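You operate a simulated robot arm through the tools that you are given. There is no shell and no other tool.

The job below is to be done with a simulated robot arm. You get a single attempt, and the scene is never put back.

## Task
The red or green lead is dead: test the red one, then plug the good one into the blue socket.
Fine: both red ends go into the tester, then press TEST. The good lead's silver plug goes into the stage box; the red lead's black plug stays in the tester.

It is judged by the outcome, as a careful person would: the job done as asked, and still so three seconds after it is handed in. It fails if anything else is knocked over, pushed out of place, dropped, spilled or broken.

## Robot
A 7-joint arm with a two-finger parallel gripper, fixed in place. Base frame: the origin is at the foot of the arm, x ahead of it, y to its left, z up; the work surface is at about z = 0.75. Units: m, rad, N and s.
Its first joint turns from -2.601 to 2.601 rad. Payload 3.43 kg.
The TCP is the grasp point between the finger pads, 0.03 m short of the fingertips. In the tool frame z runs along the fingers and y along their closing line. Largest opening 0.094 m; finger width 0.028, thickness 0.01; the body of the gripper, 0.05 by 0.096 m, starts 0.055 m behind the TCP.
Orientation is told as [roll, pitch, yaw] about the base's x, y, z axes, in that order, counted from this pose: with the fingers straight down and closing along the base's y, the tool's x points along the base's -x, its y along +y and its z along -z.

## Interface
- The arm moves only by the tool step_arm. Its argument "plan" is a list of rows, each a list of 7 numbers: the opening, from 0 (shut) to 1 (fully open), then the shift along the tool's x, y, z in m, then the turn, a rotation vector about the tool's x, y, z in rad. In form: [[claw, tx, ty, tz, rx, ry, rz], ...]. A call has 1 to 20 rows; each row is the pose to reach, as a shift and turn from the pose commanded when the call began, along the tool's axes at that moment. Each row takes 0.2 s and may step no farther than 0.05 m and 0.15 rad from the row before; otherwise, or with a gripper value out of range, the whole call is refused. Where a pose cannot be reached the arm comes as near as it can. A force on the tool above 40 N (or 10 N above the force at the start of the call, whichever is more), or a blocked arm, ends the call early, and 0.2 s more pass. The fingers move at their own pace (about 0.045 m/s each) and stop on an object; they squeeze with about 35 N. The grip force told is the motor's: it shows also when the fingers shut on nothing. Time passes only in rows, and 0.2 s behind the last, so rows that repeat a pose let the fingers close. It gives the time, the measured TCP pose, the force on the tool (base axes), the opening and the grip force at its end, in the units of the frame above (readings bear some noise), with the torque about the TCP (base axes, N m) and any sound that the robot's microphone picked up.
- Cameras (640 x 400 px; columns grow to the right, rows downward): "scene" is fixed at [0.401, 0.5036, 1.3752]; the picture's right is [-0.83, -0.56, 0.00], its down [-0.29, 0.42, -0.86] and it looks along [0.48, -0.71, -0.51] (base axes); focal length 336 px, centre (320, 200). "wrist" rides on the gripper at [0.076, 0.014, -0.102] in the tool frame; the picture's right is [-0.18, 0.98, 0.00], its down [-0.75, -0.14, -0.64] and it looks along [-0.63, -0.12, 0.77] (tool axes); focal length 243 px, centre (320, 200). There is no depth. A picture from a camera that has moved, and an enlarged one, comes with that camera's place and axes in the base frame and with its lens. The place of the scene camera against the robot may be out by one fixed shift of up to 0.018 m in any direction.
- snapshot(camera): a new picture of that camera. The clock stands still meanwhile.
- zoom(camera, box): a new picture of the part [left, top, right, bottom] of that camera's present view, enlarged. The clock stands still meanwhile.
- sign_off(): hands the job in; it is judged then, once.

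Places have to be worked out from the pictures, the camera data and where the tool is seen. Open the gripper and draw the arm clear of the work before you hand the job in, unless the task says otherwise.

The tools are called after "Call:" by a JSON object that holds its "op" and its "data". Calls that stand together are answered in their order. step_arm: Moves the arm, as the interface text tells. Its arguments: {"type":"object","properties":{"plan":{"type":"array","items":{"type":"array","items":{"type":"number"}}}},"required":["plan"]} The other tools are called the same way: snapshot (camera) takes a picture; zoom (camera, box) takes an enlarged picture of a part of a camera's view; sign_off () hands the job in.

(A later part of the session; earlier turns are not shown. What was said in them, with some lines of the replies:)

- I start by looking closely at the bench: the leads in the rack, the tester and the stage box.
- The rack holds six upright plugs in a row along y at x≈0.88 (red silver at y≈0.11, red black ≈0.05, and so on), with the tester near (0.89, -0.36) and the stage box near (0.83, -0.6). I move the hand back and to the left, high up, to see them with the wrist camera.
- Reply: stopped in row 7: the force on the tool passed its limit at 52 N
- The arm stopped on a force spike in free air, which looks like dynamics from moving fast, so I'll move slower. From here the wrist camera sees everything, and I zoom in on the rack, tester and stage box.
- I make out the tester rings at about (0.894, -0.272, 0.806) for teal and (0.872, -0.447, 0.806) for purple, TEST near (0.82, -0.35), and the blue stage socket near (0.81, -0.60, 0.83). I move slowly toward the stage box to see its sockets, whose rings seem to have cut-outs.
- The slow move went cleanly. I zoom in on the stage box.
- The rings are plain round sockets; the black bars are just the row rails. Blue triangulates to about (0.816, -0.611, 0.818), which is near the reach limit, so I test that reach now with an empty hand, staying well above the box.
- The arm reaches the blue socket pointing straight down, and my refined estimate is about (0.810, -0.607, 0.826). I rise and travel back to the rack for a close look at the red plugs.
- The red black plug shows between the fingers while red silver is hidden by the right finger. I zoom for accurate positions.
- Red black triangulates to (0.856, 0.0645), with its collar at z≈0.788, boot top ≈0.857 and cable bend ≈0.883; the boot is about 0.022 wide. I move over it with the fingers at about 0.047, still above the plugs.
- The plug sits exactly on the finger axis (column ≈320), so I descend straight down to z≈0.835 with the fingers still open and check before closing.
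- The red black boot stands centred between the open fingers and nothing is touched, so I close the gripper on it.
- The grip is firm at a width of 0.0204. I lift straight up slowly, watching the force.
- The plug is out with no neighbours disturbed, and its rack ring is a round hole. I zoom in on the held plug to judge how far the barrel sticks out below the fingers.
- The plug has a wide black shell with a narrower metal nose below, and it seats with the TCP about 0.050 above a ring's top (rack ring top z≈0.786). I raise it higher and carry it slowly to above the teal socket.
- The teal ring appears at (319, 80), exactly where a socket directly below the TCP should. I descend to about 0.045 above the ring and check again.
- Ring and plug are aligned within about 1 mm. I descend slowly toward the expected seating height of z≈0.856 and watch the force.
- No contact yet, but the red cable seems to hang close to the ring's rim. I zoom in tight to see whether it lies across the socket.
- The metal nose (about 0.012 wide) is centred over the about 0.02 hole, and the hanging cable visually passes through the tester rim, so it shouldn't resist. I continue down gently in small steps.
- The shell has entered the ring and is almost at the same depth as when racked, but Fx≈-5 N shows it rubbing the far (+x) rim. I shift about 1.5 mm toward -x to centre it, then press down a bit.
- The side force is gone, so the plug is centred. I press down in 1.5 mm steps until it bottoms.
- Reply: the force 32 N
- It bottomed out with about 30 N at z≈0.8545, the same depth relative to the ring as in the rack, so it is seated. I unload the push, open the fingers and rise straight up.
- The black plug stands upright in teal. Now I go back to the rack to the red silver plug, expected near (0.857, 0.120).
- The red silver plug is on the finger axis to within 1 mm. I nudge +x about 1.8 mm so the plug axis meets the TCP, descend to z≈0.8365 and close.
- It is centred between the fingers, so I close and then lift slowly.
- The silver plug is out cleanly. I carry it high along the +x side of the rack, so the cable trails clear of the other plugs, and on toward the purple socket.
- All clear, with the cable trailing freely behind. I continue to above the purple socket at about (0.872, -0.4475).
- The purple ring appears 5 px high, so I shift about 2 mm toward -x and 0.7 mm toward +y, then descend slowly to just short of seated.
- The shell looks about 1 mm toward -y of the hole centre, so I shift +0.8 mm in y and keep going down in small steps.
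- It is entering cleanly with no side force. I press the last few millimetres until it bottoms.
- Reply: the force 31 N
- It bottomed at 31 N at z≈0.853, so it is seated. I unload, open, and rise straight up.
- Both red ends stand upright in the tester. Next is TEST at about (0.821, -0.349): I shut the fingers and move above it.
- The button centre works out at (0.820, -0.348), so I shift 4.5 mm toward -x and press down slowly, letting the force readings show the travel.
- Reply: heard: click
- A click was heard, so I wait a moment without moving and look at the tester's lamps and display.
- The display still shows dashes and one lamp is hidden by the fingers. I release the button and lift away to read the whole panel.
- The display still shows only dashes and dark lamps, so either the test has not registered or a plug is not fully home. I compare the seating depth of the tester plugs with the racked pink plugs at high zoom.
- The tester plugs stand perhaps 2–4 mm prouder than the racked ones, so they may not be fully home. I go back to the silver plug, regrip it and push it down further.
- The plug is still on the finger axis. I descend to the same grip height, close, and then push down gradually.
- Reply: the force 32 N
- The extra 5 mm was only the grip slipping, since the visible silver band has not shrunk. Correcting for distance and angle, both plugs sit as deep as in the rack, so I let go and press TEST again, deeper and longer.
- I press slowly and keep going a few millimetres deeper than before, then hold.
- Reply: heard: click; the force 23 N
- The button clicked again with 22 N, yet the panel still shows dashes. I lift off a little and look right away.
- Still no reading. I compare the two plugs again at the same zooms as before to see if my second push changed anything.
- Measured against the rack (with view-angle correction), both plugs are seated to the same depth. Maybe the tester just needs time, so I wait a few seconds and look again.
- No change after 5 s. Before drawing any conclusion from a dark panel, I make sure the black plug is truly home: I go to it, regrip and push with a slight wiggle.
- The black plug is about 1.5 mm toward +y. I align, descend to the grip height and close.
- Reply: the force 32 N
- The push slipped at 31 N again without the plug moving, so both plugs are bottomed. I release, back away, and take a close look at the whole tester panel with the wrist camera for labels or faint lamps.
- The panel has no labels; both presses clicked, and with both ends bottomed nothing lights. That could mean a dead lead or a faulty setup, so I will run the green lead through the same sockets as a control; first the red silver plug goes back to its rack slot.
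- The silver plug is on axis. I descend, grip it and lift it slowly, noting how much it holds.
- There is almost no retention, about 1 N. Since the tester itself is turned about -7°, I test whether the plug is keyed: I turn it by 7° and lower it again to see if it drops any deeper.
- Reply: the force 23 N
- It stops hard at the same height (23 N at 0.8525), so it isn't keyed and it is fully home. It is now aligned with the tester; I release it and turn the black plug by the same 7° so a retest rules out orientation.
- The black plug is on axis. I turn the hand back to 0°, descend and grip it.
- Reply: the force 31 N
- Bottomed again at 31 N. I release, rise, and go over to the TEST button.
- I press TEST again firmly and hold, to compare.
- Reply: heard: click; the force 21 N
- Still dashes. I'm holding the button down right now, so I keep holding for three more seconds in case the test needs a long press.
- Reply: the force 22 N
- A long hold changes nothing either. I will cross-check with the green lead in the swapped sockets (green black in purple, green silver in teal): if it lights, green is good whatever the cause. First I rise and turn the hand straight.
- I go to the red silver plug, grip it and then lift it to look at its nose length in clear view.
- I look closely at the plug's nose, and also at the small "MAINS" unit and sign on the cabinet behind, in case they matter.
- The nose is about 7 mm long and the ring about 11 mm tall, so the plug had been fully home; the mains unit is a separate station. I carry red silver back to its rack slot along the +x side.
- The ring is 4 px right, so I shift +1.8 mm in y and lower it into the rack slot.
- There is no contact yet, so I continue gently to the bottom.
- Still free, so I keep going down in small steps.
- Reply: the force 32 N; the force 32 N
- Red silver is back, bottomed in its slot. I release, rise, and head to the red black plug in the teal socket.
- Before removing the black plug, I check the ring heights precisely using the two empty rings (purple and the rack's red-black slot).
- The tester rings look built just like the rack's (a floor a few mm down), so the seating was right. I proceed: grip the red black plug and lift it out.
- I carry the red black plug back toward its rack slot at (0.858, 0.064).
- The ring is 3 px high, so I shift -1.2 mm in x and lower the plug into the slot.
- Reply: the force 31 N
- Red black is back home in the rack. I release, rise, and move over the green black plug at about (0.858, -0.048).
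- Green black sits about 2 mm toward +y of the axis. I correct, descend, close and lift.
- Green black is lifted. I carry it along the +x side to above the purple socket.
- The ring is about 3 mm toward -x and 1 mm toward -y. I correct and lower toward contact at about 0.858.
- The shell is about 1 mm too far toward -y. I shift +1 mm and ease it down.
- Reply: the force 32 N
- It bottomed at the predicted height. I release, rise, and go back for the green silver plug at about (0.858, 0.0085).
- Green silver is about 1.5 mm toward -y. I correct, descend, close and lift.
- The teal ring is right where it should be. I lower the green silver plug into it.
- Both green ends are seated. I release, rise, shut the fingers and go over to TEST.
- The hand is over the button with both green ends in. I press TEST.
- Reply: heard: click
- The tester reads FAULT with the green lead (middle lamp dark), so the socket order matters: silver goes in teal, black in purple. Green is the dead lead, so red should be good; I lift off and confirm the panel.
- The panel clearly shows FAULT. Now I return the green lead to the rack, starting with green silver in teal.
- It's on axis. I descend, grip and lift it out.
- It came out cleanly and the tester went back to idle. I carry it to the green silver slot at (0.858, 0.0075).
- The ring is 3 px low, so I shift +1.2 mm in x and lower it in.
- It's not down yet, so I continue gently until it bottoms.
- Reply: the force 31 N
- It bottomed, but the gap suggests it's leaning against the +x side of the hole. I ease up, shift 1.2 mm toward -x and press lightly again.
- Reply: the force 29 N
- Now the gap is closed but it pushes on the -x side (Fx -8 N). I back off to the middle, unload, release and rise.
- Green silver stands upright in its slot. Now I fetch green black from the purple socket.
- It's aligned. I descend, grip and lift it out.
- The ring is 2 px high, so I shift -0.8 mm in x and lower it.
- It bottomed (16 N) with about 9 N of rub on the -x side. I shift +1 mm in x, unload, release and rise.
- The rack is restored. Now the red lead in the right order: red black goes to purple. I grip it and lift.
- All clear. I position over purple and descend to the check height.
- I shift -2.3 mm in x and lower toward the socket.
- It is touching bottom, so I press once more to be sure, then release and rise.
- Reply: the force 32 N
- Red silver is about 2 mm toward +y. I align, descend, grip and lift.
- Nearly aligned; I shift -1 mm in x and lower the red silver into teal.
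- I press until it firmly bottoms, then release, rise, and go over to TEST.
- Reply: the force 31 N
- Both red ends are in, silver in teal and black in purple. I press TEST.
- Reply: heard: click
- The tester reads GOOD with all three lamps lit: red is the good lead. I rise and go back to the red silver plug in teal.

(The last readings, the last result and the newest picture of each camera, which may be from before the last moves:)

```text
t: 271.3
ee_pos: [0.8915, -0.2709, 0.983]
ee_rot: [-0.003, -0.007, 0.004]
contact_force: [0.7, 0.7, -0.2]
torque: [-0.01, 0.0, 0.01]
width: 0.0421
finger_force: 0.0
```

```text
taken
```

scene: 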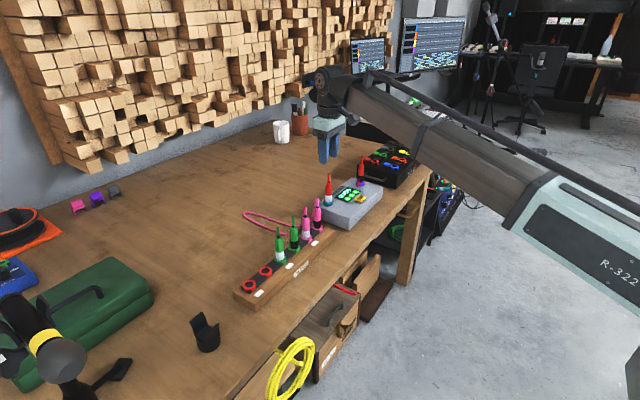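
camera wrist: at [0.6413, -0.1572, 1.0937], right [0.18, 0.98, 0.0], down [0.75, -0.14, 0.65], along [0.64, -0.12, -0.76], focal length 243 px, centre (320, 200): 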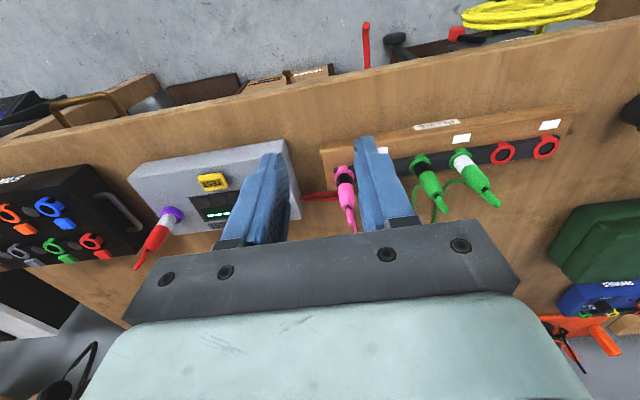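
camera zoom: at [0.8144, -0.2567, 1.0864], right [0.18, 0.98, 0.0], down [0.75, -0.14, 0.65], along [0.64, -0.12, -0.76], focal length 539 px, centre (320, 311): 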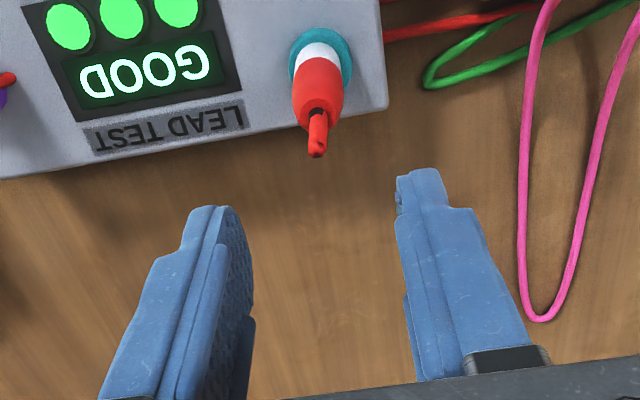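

I align by 1 mm, descend, grip the red silver and lift it out.

Call:
{"op": "step_arm", "data": {"plan": [[0.45, -0.0014, -0.0008, 0.025, 0, 0, 0], [0.45, -0.0014, -0.0008, 0.05, 0, 0, 0], [0.45, -0.0014, -0.0008, 0.075, 0, 0, 0], [0.45, -0.0014, -0.0008, 0.1, 0, 0, 0], [0.45, -0.0014, -0.0008, 0.118, 0, 0, 0], [0.45, -0.0014, -0.0008, 0.1265, 0, 0, 0], [0.45, -0.0014, -0.0008, 0.1265, 0, 0, 0], [0.2, -0.0014, -0.0008, 0.1265, 0, 0, 0], [0, -0.0014, -0.0008, 0.1265, 0, 0, 0], [0, -0.0014, -0.0008, 0.1265, 0, 0, 0], [0, -0.0014, -0.0008, 0.1265, 0, 0, 0], [0, -0.0014, -0.0008, 0.12, 0, 0, 0], [0, -0.0014, -0.0008, 0.108, 0, 0, 0], [0, -0.0014, -0.0008, 0.09, 0, 0, 0], [0, -0.0014, -0.0008, 0.065, 0, 0, 0], [0, -0.0014, -0.0008, 0.035, 0, 0, 0], [0, -0.0014, -0.0008, 0.005, 0, 0, 0], [0, -0.0014, -0.0008, -0.025, 0, 0, 0], [0, -0.0014, -0.0008, -0.055, 0, 0, 0], [0, -0.0014, -0.0008, -0.06, 0, 0, 0]]}}

Call:
{"op": "step_arm", "data": {"plan": [[0, 0.005, -0.02, 0, 0, 0, 0], [0, 0.011, -0.044, 0, 0, 0, 0], [0, 0.017, -0.068, 0, 0, 0, 0], [0, 0.023, -0.092, 0, 0, 0, 0], [0, 0.029, -0.116, 0, 0, 0, 0], [0, 0.035, -0.14, 0, 0, 0, 0], [0, 0.041, -0.164, 0, 0, 0, 0], [0, 0.047, -0.188, 0, 0, 0, 0], [0, 0.053, -0.212, 0, 0, 0, 0], [0, 0.059, -0.236, 0, 0, 0, 0], [0, 0.065, -0.26, 0, 0, 0, 0], [0, 0.071, -0.284, 0, 0, 0, 0], [0, 0.076, -0.305, 0, 0, 0, 0], [0, 0.08, -0.322, 0, 0, 0, 0], [0, 0.083, -0.334, 0.01, 0, 0, 0], [0, 0.083, -0.335, 0.03, 0, 0, 0], [0, 0.083, -0.335, 0.05, 0, 0, 0], [0, 0.083, -0.335, 0.05, 0, 0, 0]]}}

Call:
{"op": "zoom", "data": {"camera": "wrist", "box": [260, 70, 380, 250]}}

Call:
{"op": "zoom", "data": {"camera": "scene", "box": [300, 80, 440, 220]}}

```text
t: 275.5
ee_pos: [0.8931, -0.2714, 1.0422]
ee_rot: [-0.002, -0.009, 0.005]
contact_force: [1.0, 0.5, 0.0]
torque: [-0.02, -0.03, 0.0]
width: 0.0201
finger_force: 34.8
```

```text
t: 279.3
ee_pos: [0.809, -0.6077, 0.994]
ee_rot: [-0.002, -0.007, 0.004]
contact_force: [0.0, -0.5, -1.0]
torque: [-0.02, 0.0, 0.0]
width: 0.0204
finger_force: 35.2
```

```text
2.22 times, centred on (320, 160) of wrist
camera zoom: at [0.733, -0.5933, 1.0971], right [0.18, 0.98, 0.0], down [0.75, -0.14, 0.65], along [0.64, -0.12, -0.76], focal length 539 px, centre (320, 289)
```

zoom: 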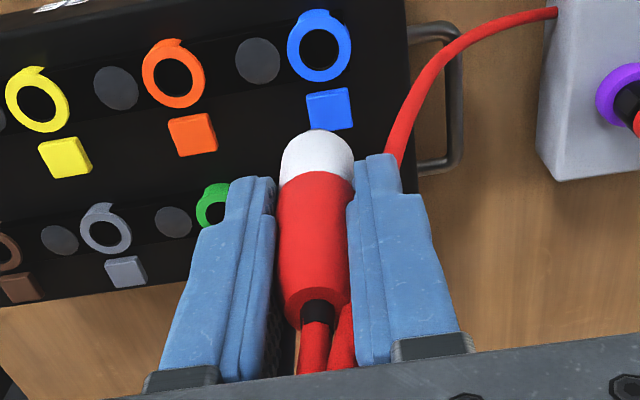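

```text
2.86 times, centred on (370, 150) of scene
camera zoom: at [0.401, 0.5036, 1.3752], right [-0.83, -0.56, 0.0], down [-0.29, 0.42, -0.86], along [0.48, -0.71, -0.51], focal length 960 px, centre (177, 343)
```

zoom: 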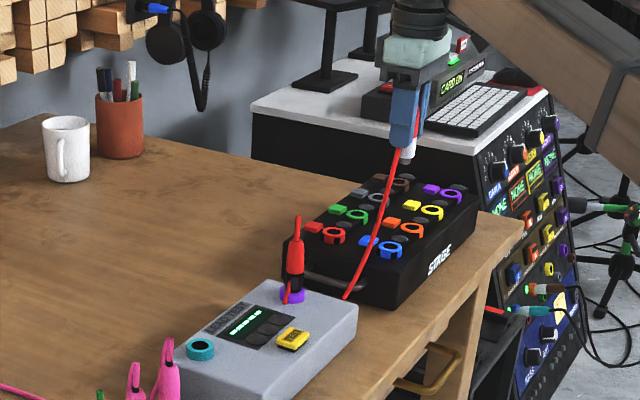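

The blue ring is almost exactly below. I descend partway and re-check to separate height from x error.

Call:
{"op": "step_arm", "data": {"plan": [[0, 0, 0, 0.02, 0, 0, 0], [0, 0, 0, 0.04, 0, 0, 0], [0, 0, 0, 0.06, 0, 0, 0], [0, 0, 0, 0.069, 0, 0, 0], [0, 0, 0, 0.069, 0, 0, 0]]}}

Call:
{"op": "zoom", "data": {"camera": "wrist", "box": [260, 70, 380, 250]}}

Call:
{"op": "zoom", "data": {"camera": "scene", "box": [370, 120, 430, 180]}}

```text
t: 280.5
ee_pos: [0.8104, -0.6083, 0.925]
ee_rot: [-0.003, -0.006, 0.003]
contact_force: [0.5, -0.3, 0.1]
torque: [-0.05, -0.01, 0.01]
width: 0.0204
finger_force: 35.2
```

```text
2.22 times, centred on (320, 160) of wrist
camera zoom: at [0.7338, -0.5931, 1.0282], right [0.18, 0.98, 0.0], down [0.75, -0.14, 0.65], along [0.64, -0.12, -0.76], focal length 539 px, centre (320, 289)
```

zoom: 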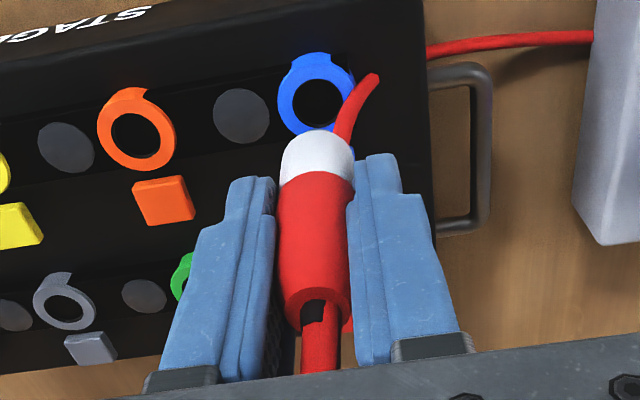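

```text
6.67 times, centred on (400, 150) of scene
camera zoom: at [0.401, 0.5036, 1.3752], right [-0.83, -0.56, 0.0], down [-0.29, 0.42, -0.86], along [0.48, -0.71, -0.51], focal length 2239 px, centre (-213, 533)
```

zoom: 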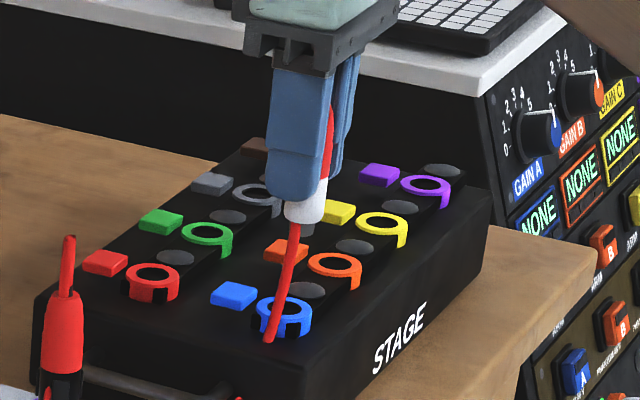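

The ring appears slightly toward -x. I descend a little more for a closer check.

Call:
{"op": "step_arm", "data": {"plan": [[0, 0.001, 0, 0.01, 0, 0, 0], [0, 0.002, 0, 0.018, 0, 0, 0], [0, 0.002, 0, 0.018, 0, 0, 0]]}}

Call:
{"op": "zoom", "data": {"camera": "wrist", "box": [280, 80, 360, 160]}}

Call:
{"op": "zoom", "data": {"camera": "scene", "box": [385, 145, 415, 175]}}

```text
t: 281.3
ee_pos: [0.8089, -0.6083, 0.9076]
ee_rot: [-0.004, -0.007, 0.003]
contact_force: [-0.4, 0.6, -0.2]
torque: [0.01, 0.01, 0.03]
width: 0.0204
finger_force: 35.6
```

```text
5.00 times, centred on (320, 120) of wrist
camera zoom: at [0.7323, -0.5935, 1.0102], right [0.18, 0.98, 0.0], down [0.75, -0.14, 0.65], along [0.64, -0.12, -0.76], focal length 1213 px, centre (320, 600)
```

zoom: 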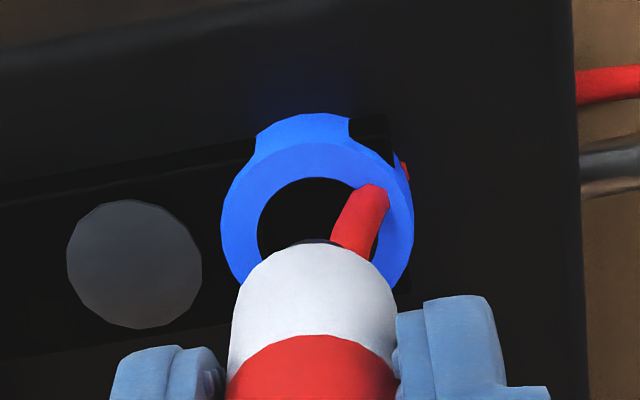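

```text
13.33 times, centred on (400, 160) of scene
camera zoom: at [0.401, 0.5036, 1.3752], right [-0.83, -0.56, 0.0], down [-0.29, 0.42, -0.86], along [0.48, -0.71, -0.51], focal length 4479 px, centre (-747, 733)
```

zoom: 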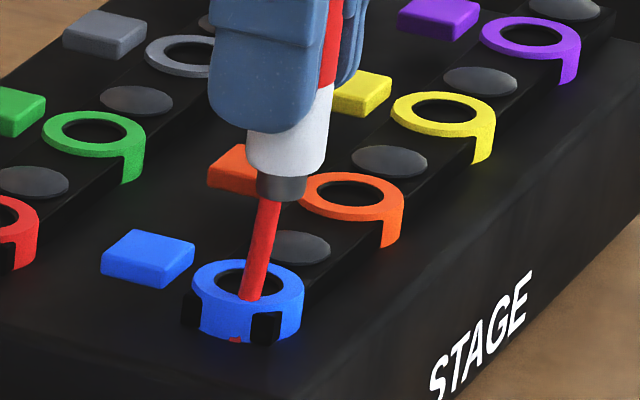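

The blue hole is centred in y and about 1.5 mm toward -x. I shift and lower to just above the ring.

Call:
{"op": "step_arm", "data": {"plan": [[0, 0.0014, 0, 0.006, 0, 0, 0], [0, 0.0014, 0, 0.012, 0, 0, 0], [0, 0.0014, 0, 0.017, 0, 0, 0], [0, 0.0014, 0, 0.017, 0, 0, 0]]}}

Call:
{"op": "zoom", "data": {"camera": "wrist", "box": [280, 80, 360, 160]}}

Call:
{"op": "zoom", "data": {"camera": "scene", "box": [385, 145, 415, 175]}}

```text
t: 282.3
ee_pos: [0.8084, -0.608, 0.8908]
ee_rot: [-0.003, -0.006, 0.004]
contact_force: [0.1, -0.4, -0.3]
torque: [-0.02, 0.0, 0.03]
width: 0.0203
finger_force: 34.9
```

```text
5.00 times, centred on (320, 120) of wrist
camera zoom: at [0.7321, -0.5939, 0.9935], right [0.18, 0.98, 0.0], down [0.75, -0.14, 0.65], along [0.64, -0.12, -0.76], focal length 1213 px, centre (320, 600)
```

zoom: 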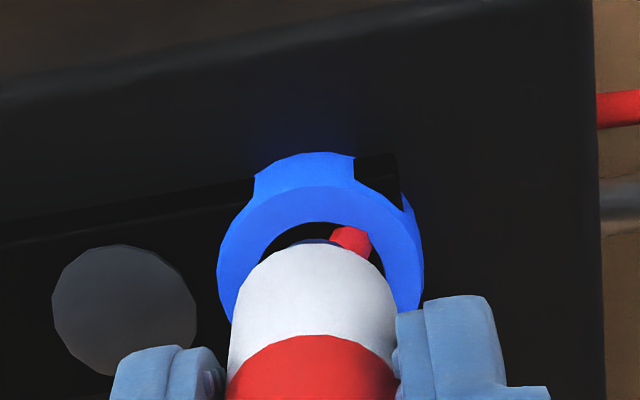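

```text
13.33 times, centred on (400, 160) of scene
camera zoom: at [0.401, 0.5036, 1.3752], right [-0.83, -0.56, 0.0], down [-0.29, 0.42, -0.86], along [0.48, -0.71, -0.51], focal length 4479 px, centre (-747, 733)
```

zoom: 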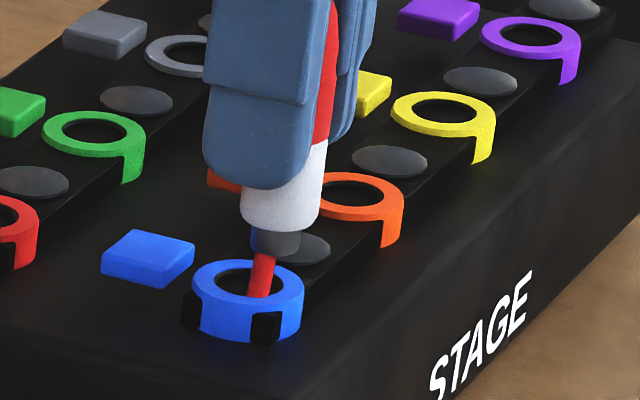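

The two views disagree a bit on x: the scene picture shows the nose some 4–6 mm to the right of the ring centre, meaning I should go +x. I shift +3 mm in x, come down slightly and compare again.

Call:
{"op": "step_arm", "data": {"plan": [[0, -0.0015, 0, 0, 0, 0, 0], [0, -0.003, 0, 0.003, 0, 0, 0], [0, -0.003, 0, 0.007, 0, 0, 0], [0, -0.003, 0, 0.007, 0, 0, 0]]}}

Call:
{"op": "zoom", "data": {"camera": "wrist", "box": [280, 80, 360, 160]}}

Call:
{"op": "zoom", "data": {"camera": "scene", "box": [385, 145, 415, 175]}}

```text
t: 283.3
ee_pos: [0.813, -0.6087, 0.8834]
ee_rot: [-0.004, -0.008, 0.004]
contact_force: [0.2, 0.4, -0.3]
torque: [-0.03, -0.02, -0.04]
width: 0.0207
finger_force: 35.2
```

```text
5.00 times, centred on (320, 120) of wrist
camera zoom: at [0.7349, -0.5939, 0.9866], right [0.18, 0.98, 0.0], down [0.75, -0.14, 0.65], along [0.64, -0.12, -0.76], focal length 1213 px, centre (320, 600)
```

zoom: 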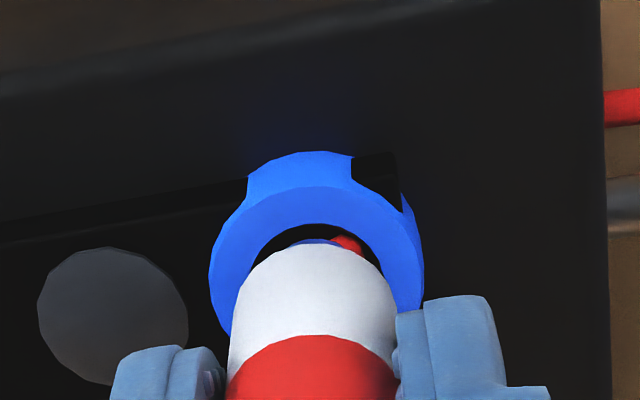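

```text
13.33 times, centred on (400, 160) of scene
camera zoom: at [0.401, 0.5036, 1.3752], right [-0.83, -0.56, 0.0], down [-0.29, 0.42, -0.86], along [0.48, -0.71, -0.51], focal length 4479 px, centre (-747, 733)
```

zoom: 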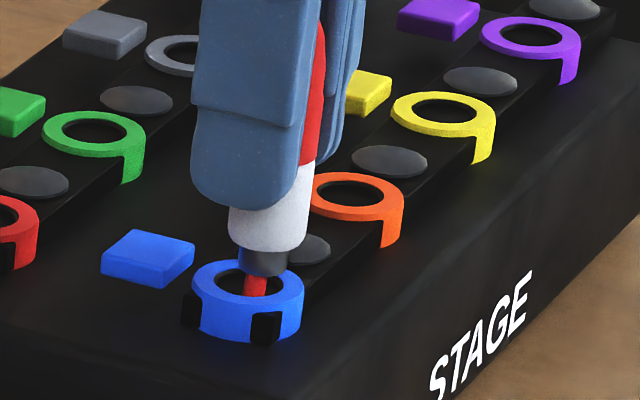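

Both views now agree on about 2 mm more in +x. I shift and continue down slowly.

Call:
{"op": "step_arm", "data": {"plan": [[0, -0.001, 0.0003, 0.001, 0, 0, 0], [0, -0.002, 0.0005, 0.002, 0, 0, 0], [0, -0.002, 0.0005, 0.004, 0, 0, 0], [0, -0.002, 0.0005, 0.006, 0, 0, 0], [0, -0.002, 0.0005, 0.006, 0, 0, 0]]}}

Call:
{"op": "zoom", "data": {"camera": "wrist", "box": [280, 80, 360, 160]}}

Call:
{"op": "zoom", "data": {"camera": "scene", "box": [385, 145, 415, 175]}}

```text
t: 284.5
ee_pos: [0.8134, -0.6068, 0.877]
ee_rot: [-0.002, -0.007, 0.002]
contact_force: [-0.4, 0.1, -0.3]
torque: [-0.02, -0.03, 0.01]
width: 0.0204
finger_force: 35.0
```

```text
5.00 times, centred on (320, 120) of wrist
camera zoom: at [0.7367, -0.593, 0.98], right [0.18, 0.98, 0.0], down [0.75, -0.14, 0.65], along [0.64, -0.12, -0.76], focal length 1213 px, centre (320, 600)
```

zoom: 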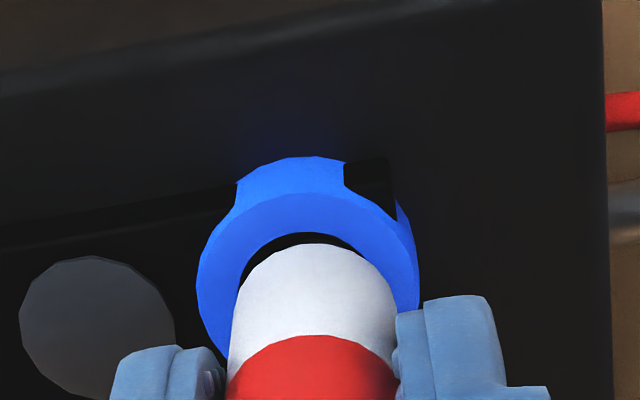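

```text
13.33 times, centred on (400, 160) of scene
camera zoom: at [0.401, 0.5036, 1.3752], right [-0.83, -0.56, 0.0], down [-0.29, 0.42, -0.86], along [0.48, -0.71, -0.51], focal length 4479 px, centre (-747, 733)
```

zoom: 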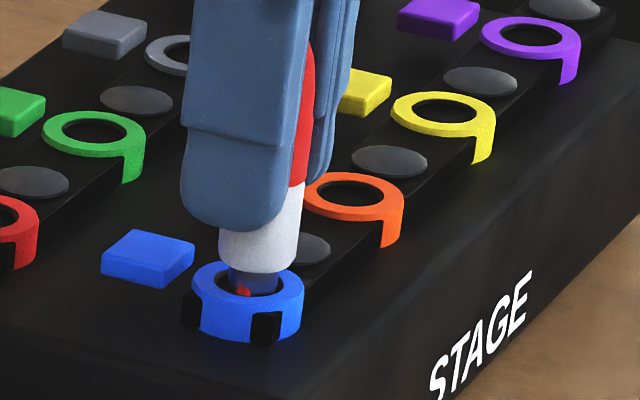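

In x it now looks right; in y the plug is about 1 mm too far toward +y. I correct and continue down, watching the forces.

Call:
{"op": "step_arm", "data": {"plan": [[0, 0, -0.001, 0, 0, 0, 0], [0, 0, -0.001, 0.0015, 0, 0, 0], [0, 0, -0.001, 0.003, 0, 0, 0], [0, 0, -0.001, 0.003, 0, 0, 0]]}}

Call:
{"op": "zoom", "data": {"camera": "wrist", "box": [280, 80, 360, 160]}}

Call:
{"op": "zoom", "data": {"camera": "scene", "box": [385, 145, 415, 175]}}

```text
t: 285.5
ee_pos: [0.8147, -0.6083, 0.8739]
ee_rot: [-0.004, -0.007, 0.004]
contact_force: [-1.0, 0.2, -0.3]
torque: [0.0, 0.02, 0.03]
width: 0.0201
finger_force: 34.8
```

```text
5.00 times, centred on (320, 120) of wrist
camera zoom: at [0.7367, -0.5942, 0.9771], right [0.18, 0.98, 0.0], down [0.75, -0.14, 0.65], along [0.64, -0.12, -0.76], focal length 1213 px, centre (320, 600)
```

zoom: 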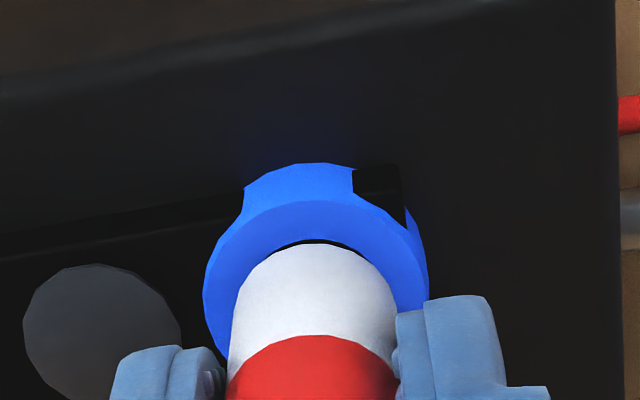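

```text
13.33 times, centred on (400, 160) of scene
camera zoom: at [0.401, 0.5036, 1.3752], right [-0.83, -0.56, 0.0], down [-0.29, 0.42, -0.86], along [0.48, -0.71, -0.51], focal length 4479 px, centre (-747, 733)
```

zoom: 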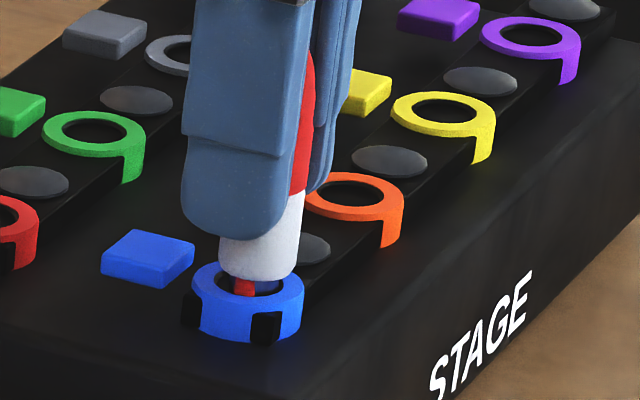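

It looks well aligned in y. I nudge +1 mm in x and lower until contact.

Call:
{"op": "step_arm", "data": {"plan": [[0, -0.001, 0, 0.001, 0, 0, 0], [0, -0.001, 0, 0.0025, 0, 0, 0], [0, -0.001, 0, 0.004, 0, 0, 0], [0, -0.001, 0, 0.004, 0, 0, 0]]}}

Call:
{"op": "zoom", "data": {"camera": "wrist", "box": [280, 80, 360, 160]}}

Call:
{"op": "zoom", "data": {"camera": "scene", "box": [385, 145, 415, 175]}}

```text
t: 286.5
ee_pos: [0.8147, -0.6095, 0.8705]
ee_rot: [-0.003, -0.007, 0.004]
contact_force: [-1.1, 0.2, 0.1]
torque: [0.02, 0.03, 0.0]
width: 0.0203
finger_force: 35.5
```

```text
5.00 times, centred on (320, 120) of wrist
camera zoom: at [0.7379, -0.5945, 0.9735], right [0.18, 0.98, 0.0], down [0.75, -0.14, 0.65], along [0.64, -0.12, -0.76], focal length 1213 px, centre (320, 600)
```

zoom: 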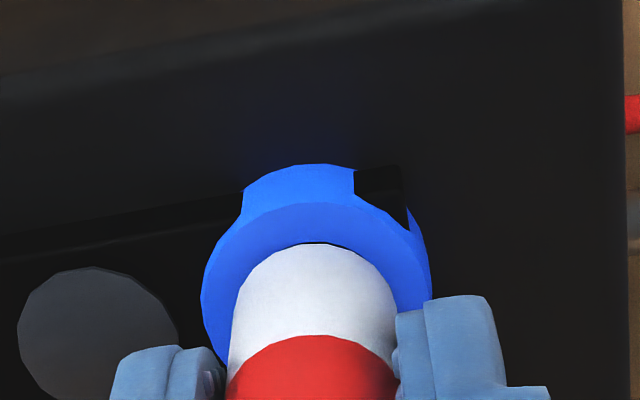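

```text
13.33 times, centred on (400, 160) of scene
camera zoom: at [0.401, 0.5036, 1.3752], right [-0.83, -0.56, 0.0], down [-0.29, 0.42, -0.86], along [0.48, -0.71, -0.51], focal length 4479 px, centre (-747, 733)
```

zoom: 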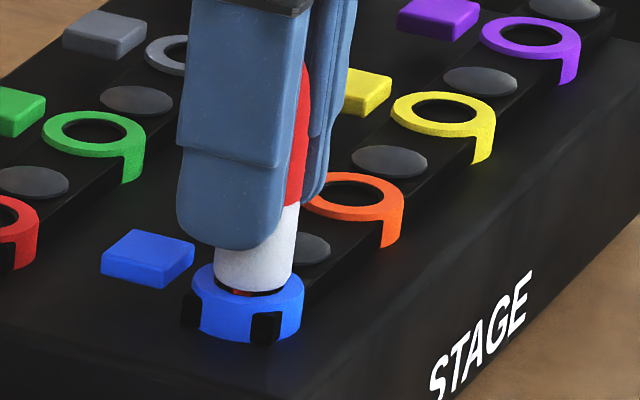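

The shell is at the ring mouth and centred. I continue down in small steps.

Call:
{"op": "step_arm", "data": {"plan": [[0, 0, 0, 0.001, 0, 0, 0], [0, 0, 0, 0.002, 0, 0, 0], [0, 0, 0, 0.003, 0, 0, 0], [0, 0, 0, 0.003, 0, 0, 0]]}}

Call:
{"op": "zoom", "data": {"camera": "scene", "box": [385, 145, 415, 175]}}

```text
t: 287.5
ee_pos: [0.8155, -0.6093, 0.8675]
ee_rot: [-0.004, -0.008, 0.004]
contact_force: [-1.0, -0.2, 8.3]
torque: [-0.01, 0.07, 0.0]
width: 0.0205
finger_force: 35.4
```

```text
13.33 times, centred on (400, 160) of scene
camera zoom: at [0.401, 0.5036, 1.3752], right [-0.83, -0.56, 0.0], down [-0.29, 0.42, -0.86], along [0.48, -0.71, -0.51], focal length 4479 px, centre (-747, 733)
```

zoom: 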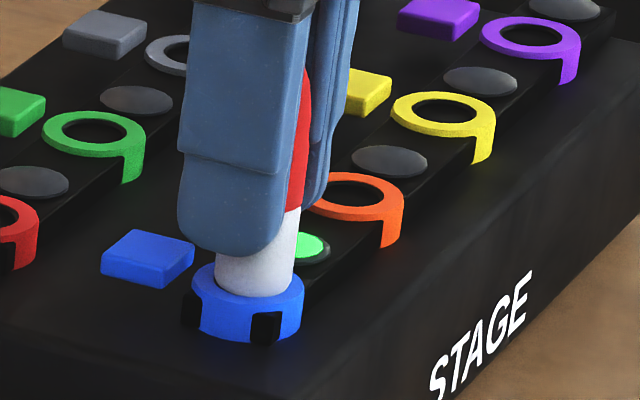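

The lamp beside the blue socket has lit green, so the plug is registered. I press slightly to make sure it's home, then unload and release.

Call:
{"op": "step_arm", "data": {"plan": [[0, 0, 0, 0.001, 0, 0, 0], [0, 0, 0, 0.0015, 0, 0, 0], [0, 0, 0, 0.0015, 0, 0, 0]]}}

Call:
{"op": "step_arm", "data": {"plan": [[0, 0, 0, -0.0015, 0, 0, 0], [0.2, 0, 0, -0.0015, 0, 0, 0], [0.4, 0, 0, -0.0015, 0, 0, 0], [0.4, 0, 0, -0.0015, 0, 0, 0], [0.4, 0, 0, -0.0015, 0, 0, 0], [0.4, 0, 0, -0.012, 0, 0, 0], [0.4, 0, 0, -0.03, 0, 0, 0], [0.4, 0, 0, -0.055, 0, 0, 0], [0.4, 0, 0, -0.085, 0, 0, 0], [0.4, 0, 0, -0.12, 0, 0, 0], [0.4, 0, 0, -0.15, 0, 0, 0]]}}

Call:
{"op": "zoom", "data": {"camera": "scene", "box": [310, 120, 430, 220]}}

Call:
{"op": "snapshot", "data": {"camera": "wrist"}}

```text
t: 288.3
ee_pos: [0.8154, -0.6085, 0.8684]
ee_rot: [-0.003, -0.008, 0.005]
contact_force: [1.4, -5.2, 28.9]
torque: [-0.05, 0.19, 0.04]
width: 0.0203
finger_force: 34.5
```

```text
t: 290.7
ee_pos: [0.8134, -0.6065, 1.0163]
ee_rot: [-0.003, -0.007, 0.003]
contact_force: [1.1, 0.3, 0.5]
torque: [0.05, 0.0, 0.02]
width: 0.0374
finger_force: 0.1
```

```text
4.00 times, centred on (370, 170) of scene
camera zoom: at [0.401, 0.5036, 1.3752], right [-0.83, -0.56, 0.0], down [-0.29, 0.42, -0.86], along [0.48, -0.71, -0.51], focal length 1344 px, centre (120, 320)
```

zoom: 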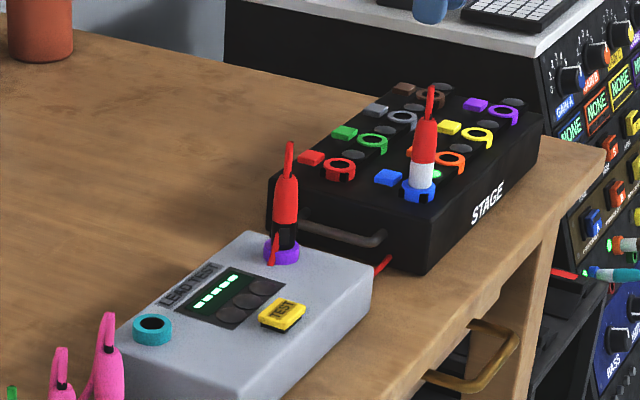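

```text
taken
camera wrist: at [0.7355, -0.5928, 1.1196], right [0.18, 0.98, 0.0], down [0.75, -0.14, 0.65], along [0.64, -0.12, -0.76], focal length 243 px, centre (320, 200)
```

wrist: 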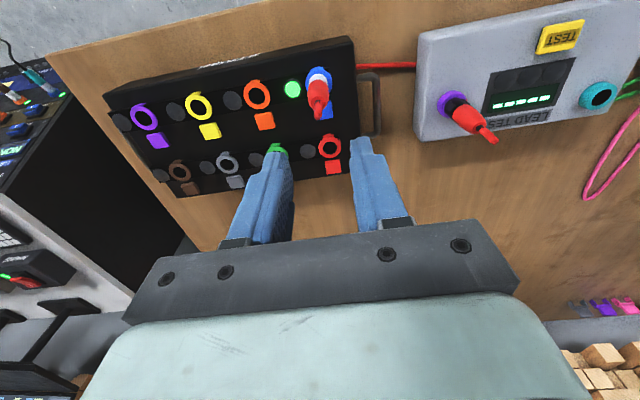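

The red silver plug stands in the blue socket with its lamp green, and the red black plug stands in the tester. I open the gripper, draw the arm up and clear, and look over the whole scene.

Call:
{"op": "step_arm", "data": {"plan": [[0.6, 0.01, 0.01, -0.025, 0, 0, 0], [0.8, 0.025, 0.03, -0.05, 0, 0, 0], [1, 0.04, 0.055, -0.07, 0, 0, 0], [1, 0.055, 0.08, -0.085, 0, 0, 0], [1, 0.07, 0.105, -0.09, 0, 0, 0], [1, 0.085, 0.13, -0.09, 0, 0, 0], [1, 0.1, 0.155, -0.09, 0, 0, 0], [1, 0.11, 0.18, -0.09, 0, 0, 0], [1, 0.115, 0.205, -0.09, 0, 0, 0], [1, 0.12, 0.23, -0.09, 0, 0, 0], [1, 0.12, 0.23, -0.09, 0, 0, 0]]}}

Call:
{"op": "snapshot", "data": {"camera": "scene"}}

Call:
{"op": "zoom", "data": {"camera": "scene", "box": [220, 190, 340, 310]}}

Call:
{"op": "zoom", "data": {"camera": "scene", "box": [310, 120, 430, 220]}}

```text
t: 293.1
ee_pos: [0.6928, -0.3778, 1.1049]
ee_rot: [-0.004, -0.008, 0.004]
contact_force: [0.4, 0.9, 0.5]
torque: [0.0, -0.01, -0.03]
width: 0.0942
finger_force: 0.3
```

```text
taken
```

scene: 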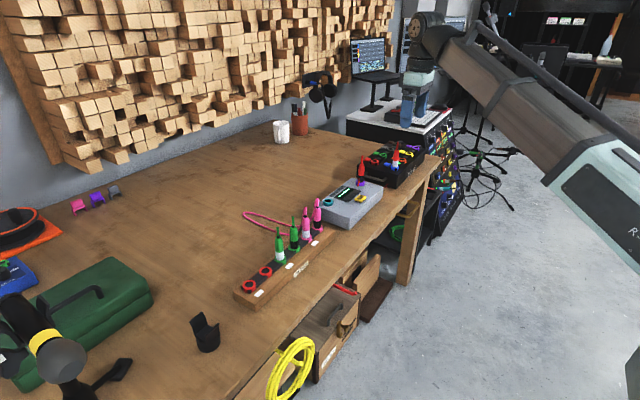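

```text
3.33 times, centred on (280, 250) of scene
camera zoom: at [0.401, 0.5036, 1.3752], right [-0.83, -0.56, 0.0], down [-0.29, 0.42, -0.86], along [0.48, -0.71, -0.51], focal length 1120 px, centre (453, 33)
```

zoom: 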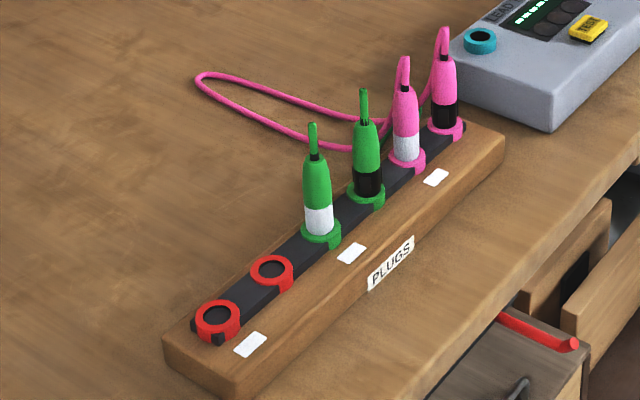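

```text
4.00 times, centred on (370, 170) of scene
camera zoom: at [0.401, 0.5036, 1.3752], right [-0.83, -0.56, 0.0], down [-0.29, 0.42, -0.86], along [0.48, -0.71, -0.51], focal length 1344 px, centre (120, 320)
```

zoom: 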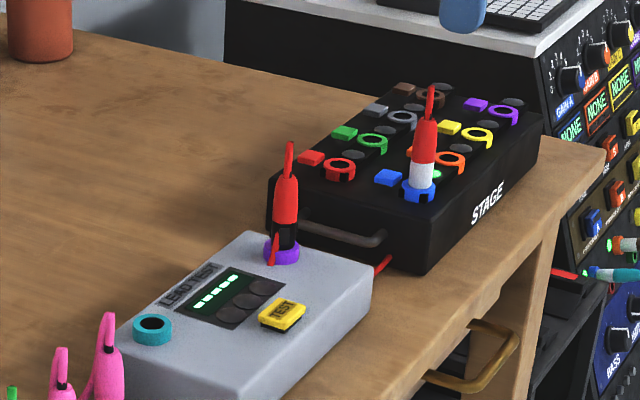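

Everything is in place: red silver sits in the blue stage socket with its lamp green, red black is in the tester, the green and pink leads stand in the rack, and the arm is clear with the gripper open. I hand in the job.

Call:
{"op": "sign_off", "data": {}}

```text
The job is handed in.
```

The red lead is the good one. Its silver plug is now in the blue stage socket, and the lamp beside that socket turned green. Its black plug is still in the tester, in the purple socket.

- **Red test:** My first attempts gave no reading because I had the two ends in the wrong tester sockets. With silver in teal and black in purple, pressing TEST showed GOOD with all three lamps lit.
- **Green lead:** While working out why nothing showed, I also put the green lead through the tester, which you didn't ask for. It showed FAULT, so green is the dead one. Both its plugs are back in their original rack slots.
- **Everything else:** Nothing was dropped or knocked over, and the pink lead's plugs were not touched. The tester may have shifted by about a millimetre while I was seating plugs. The green cable no longer lies in the loop it had at the start.

I handed the job in with the gripper open and the arm clear of the bench.
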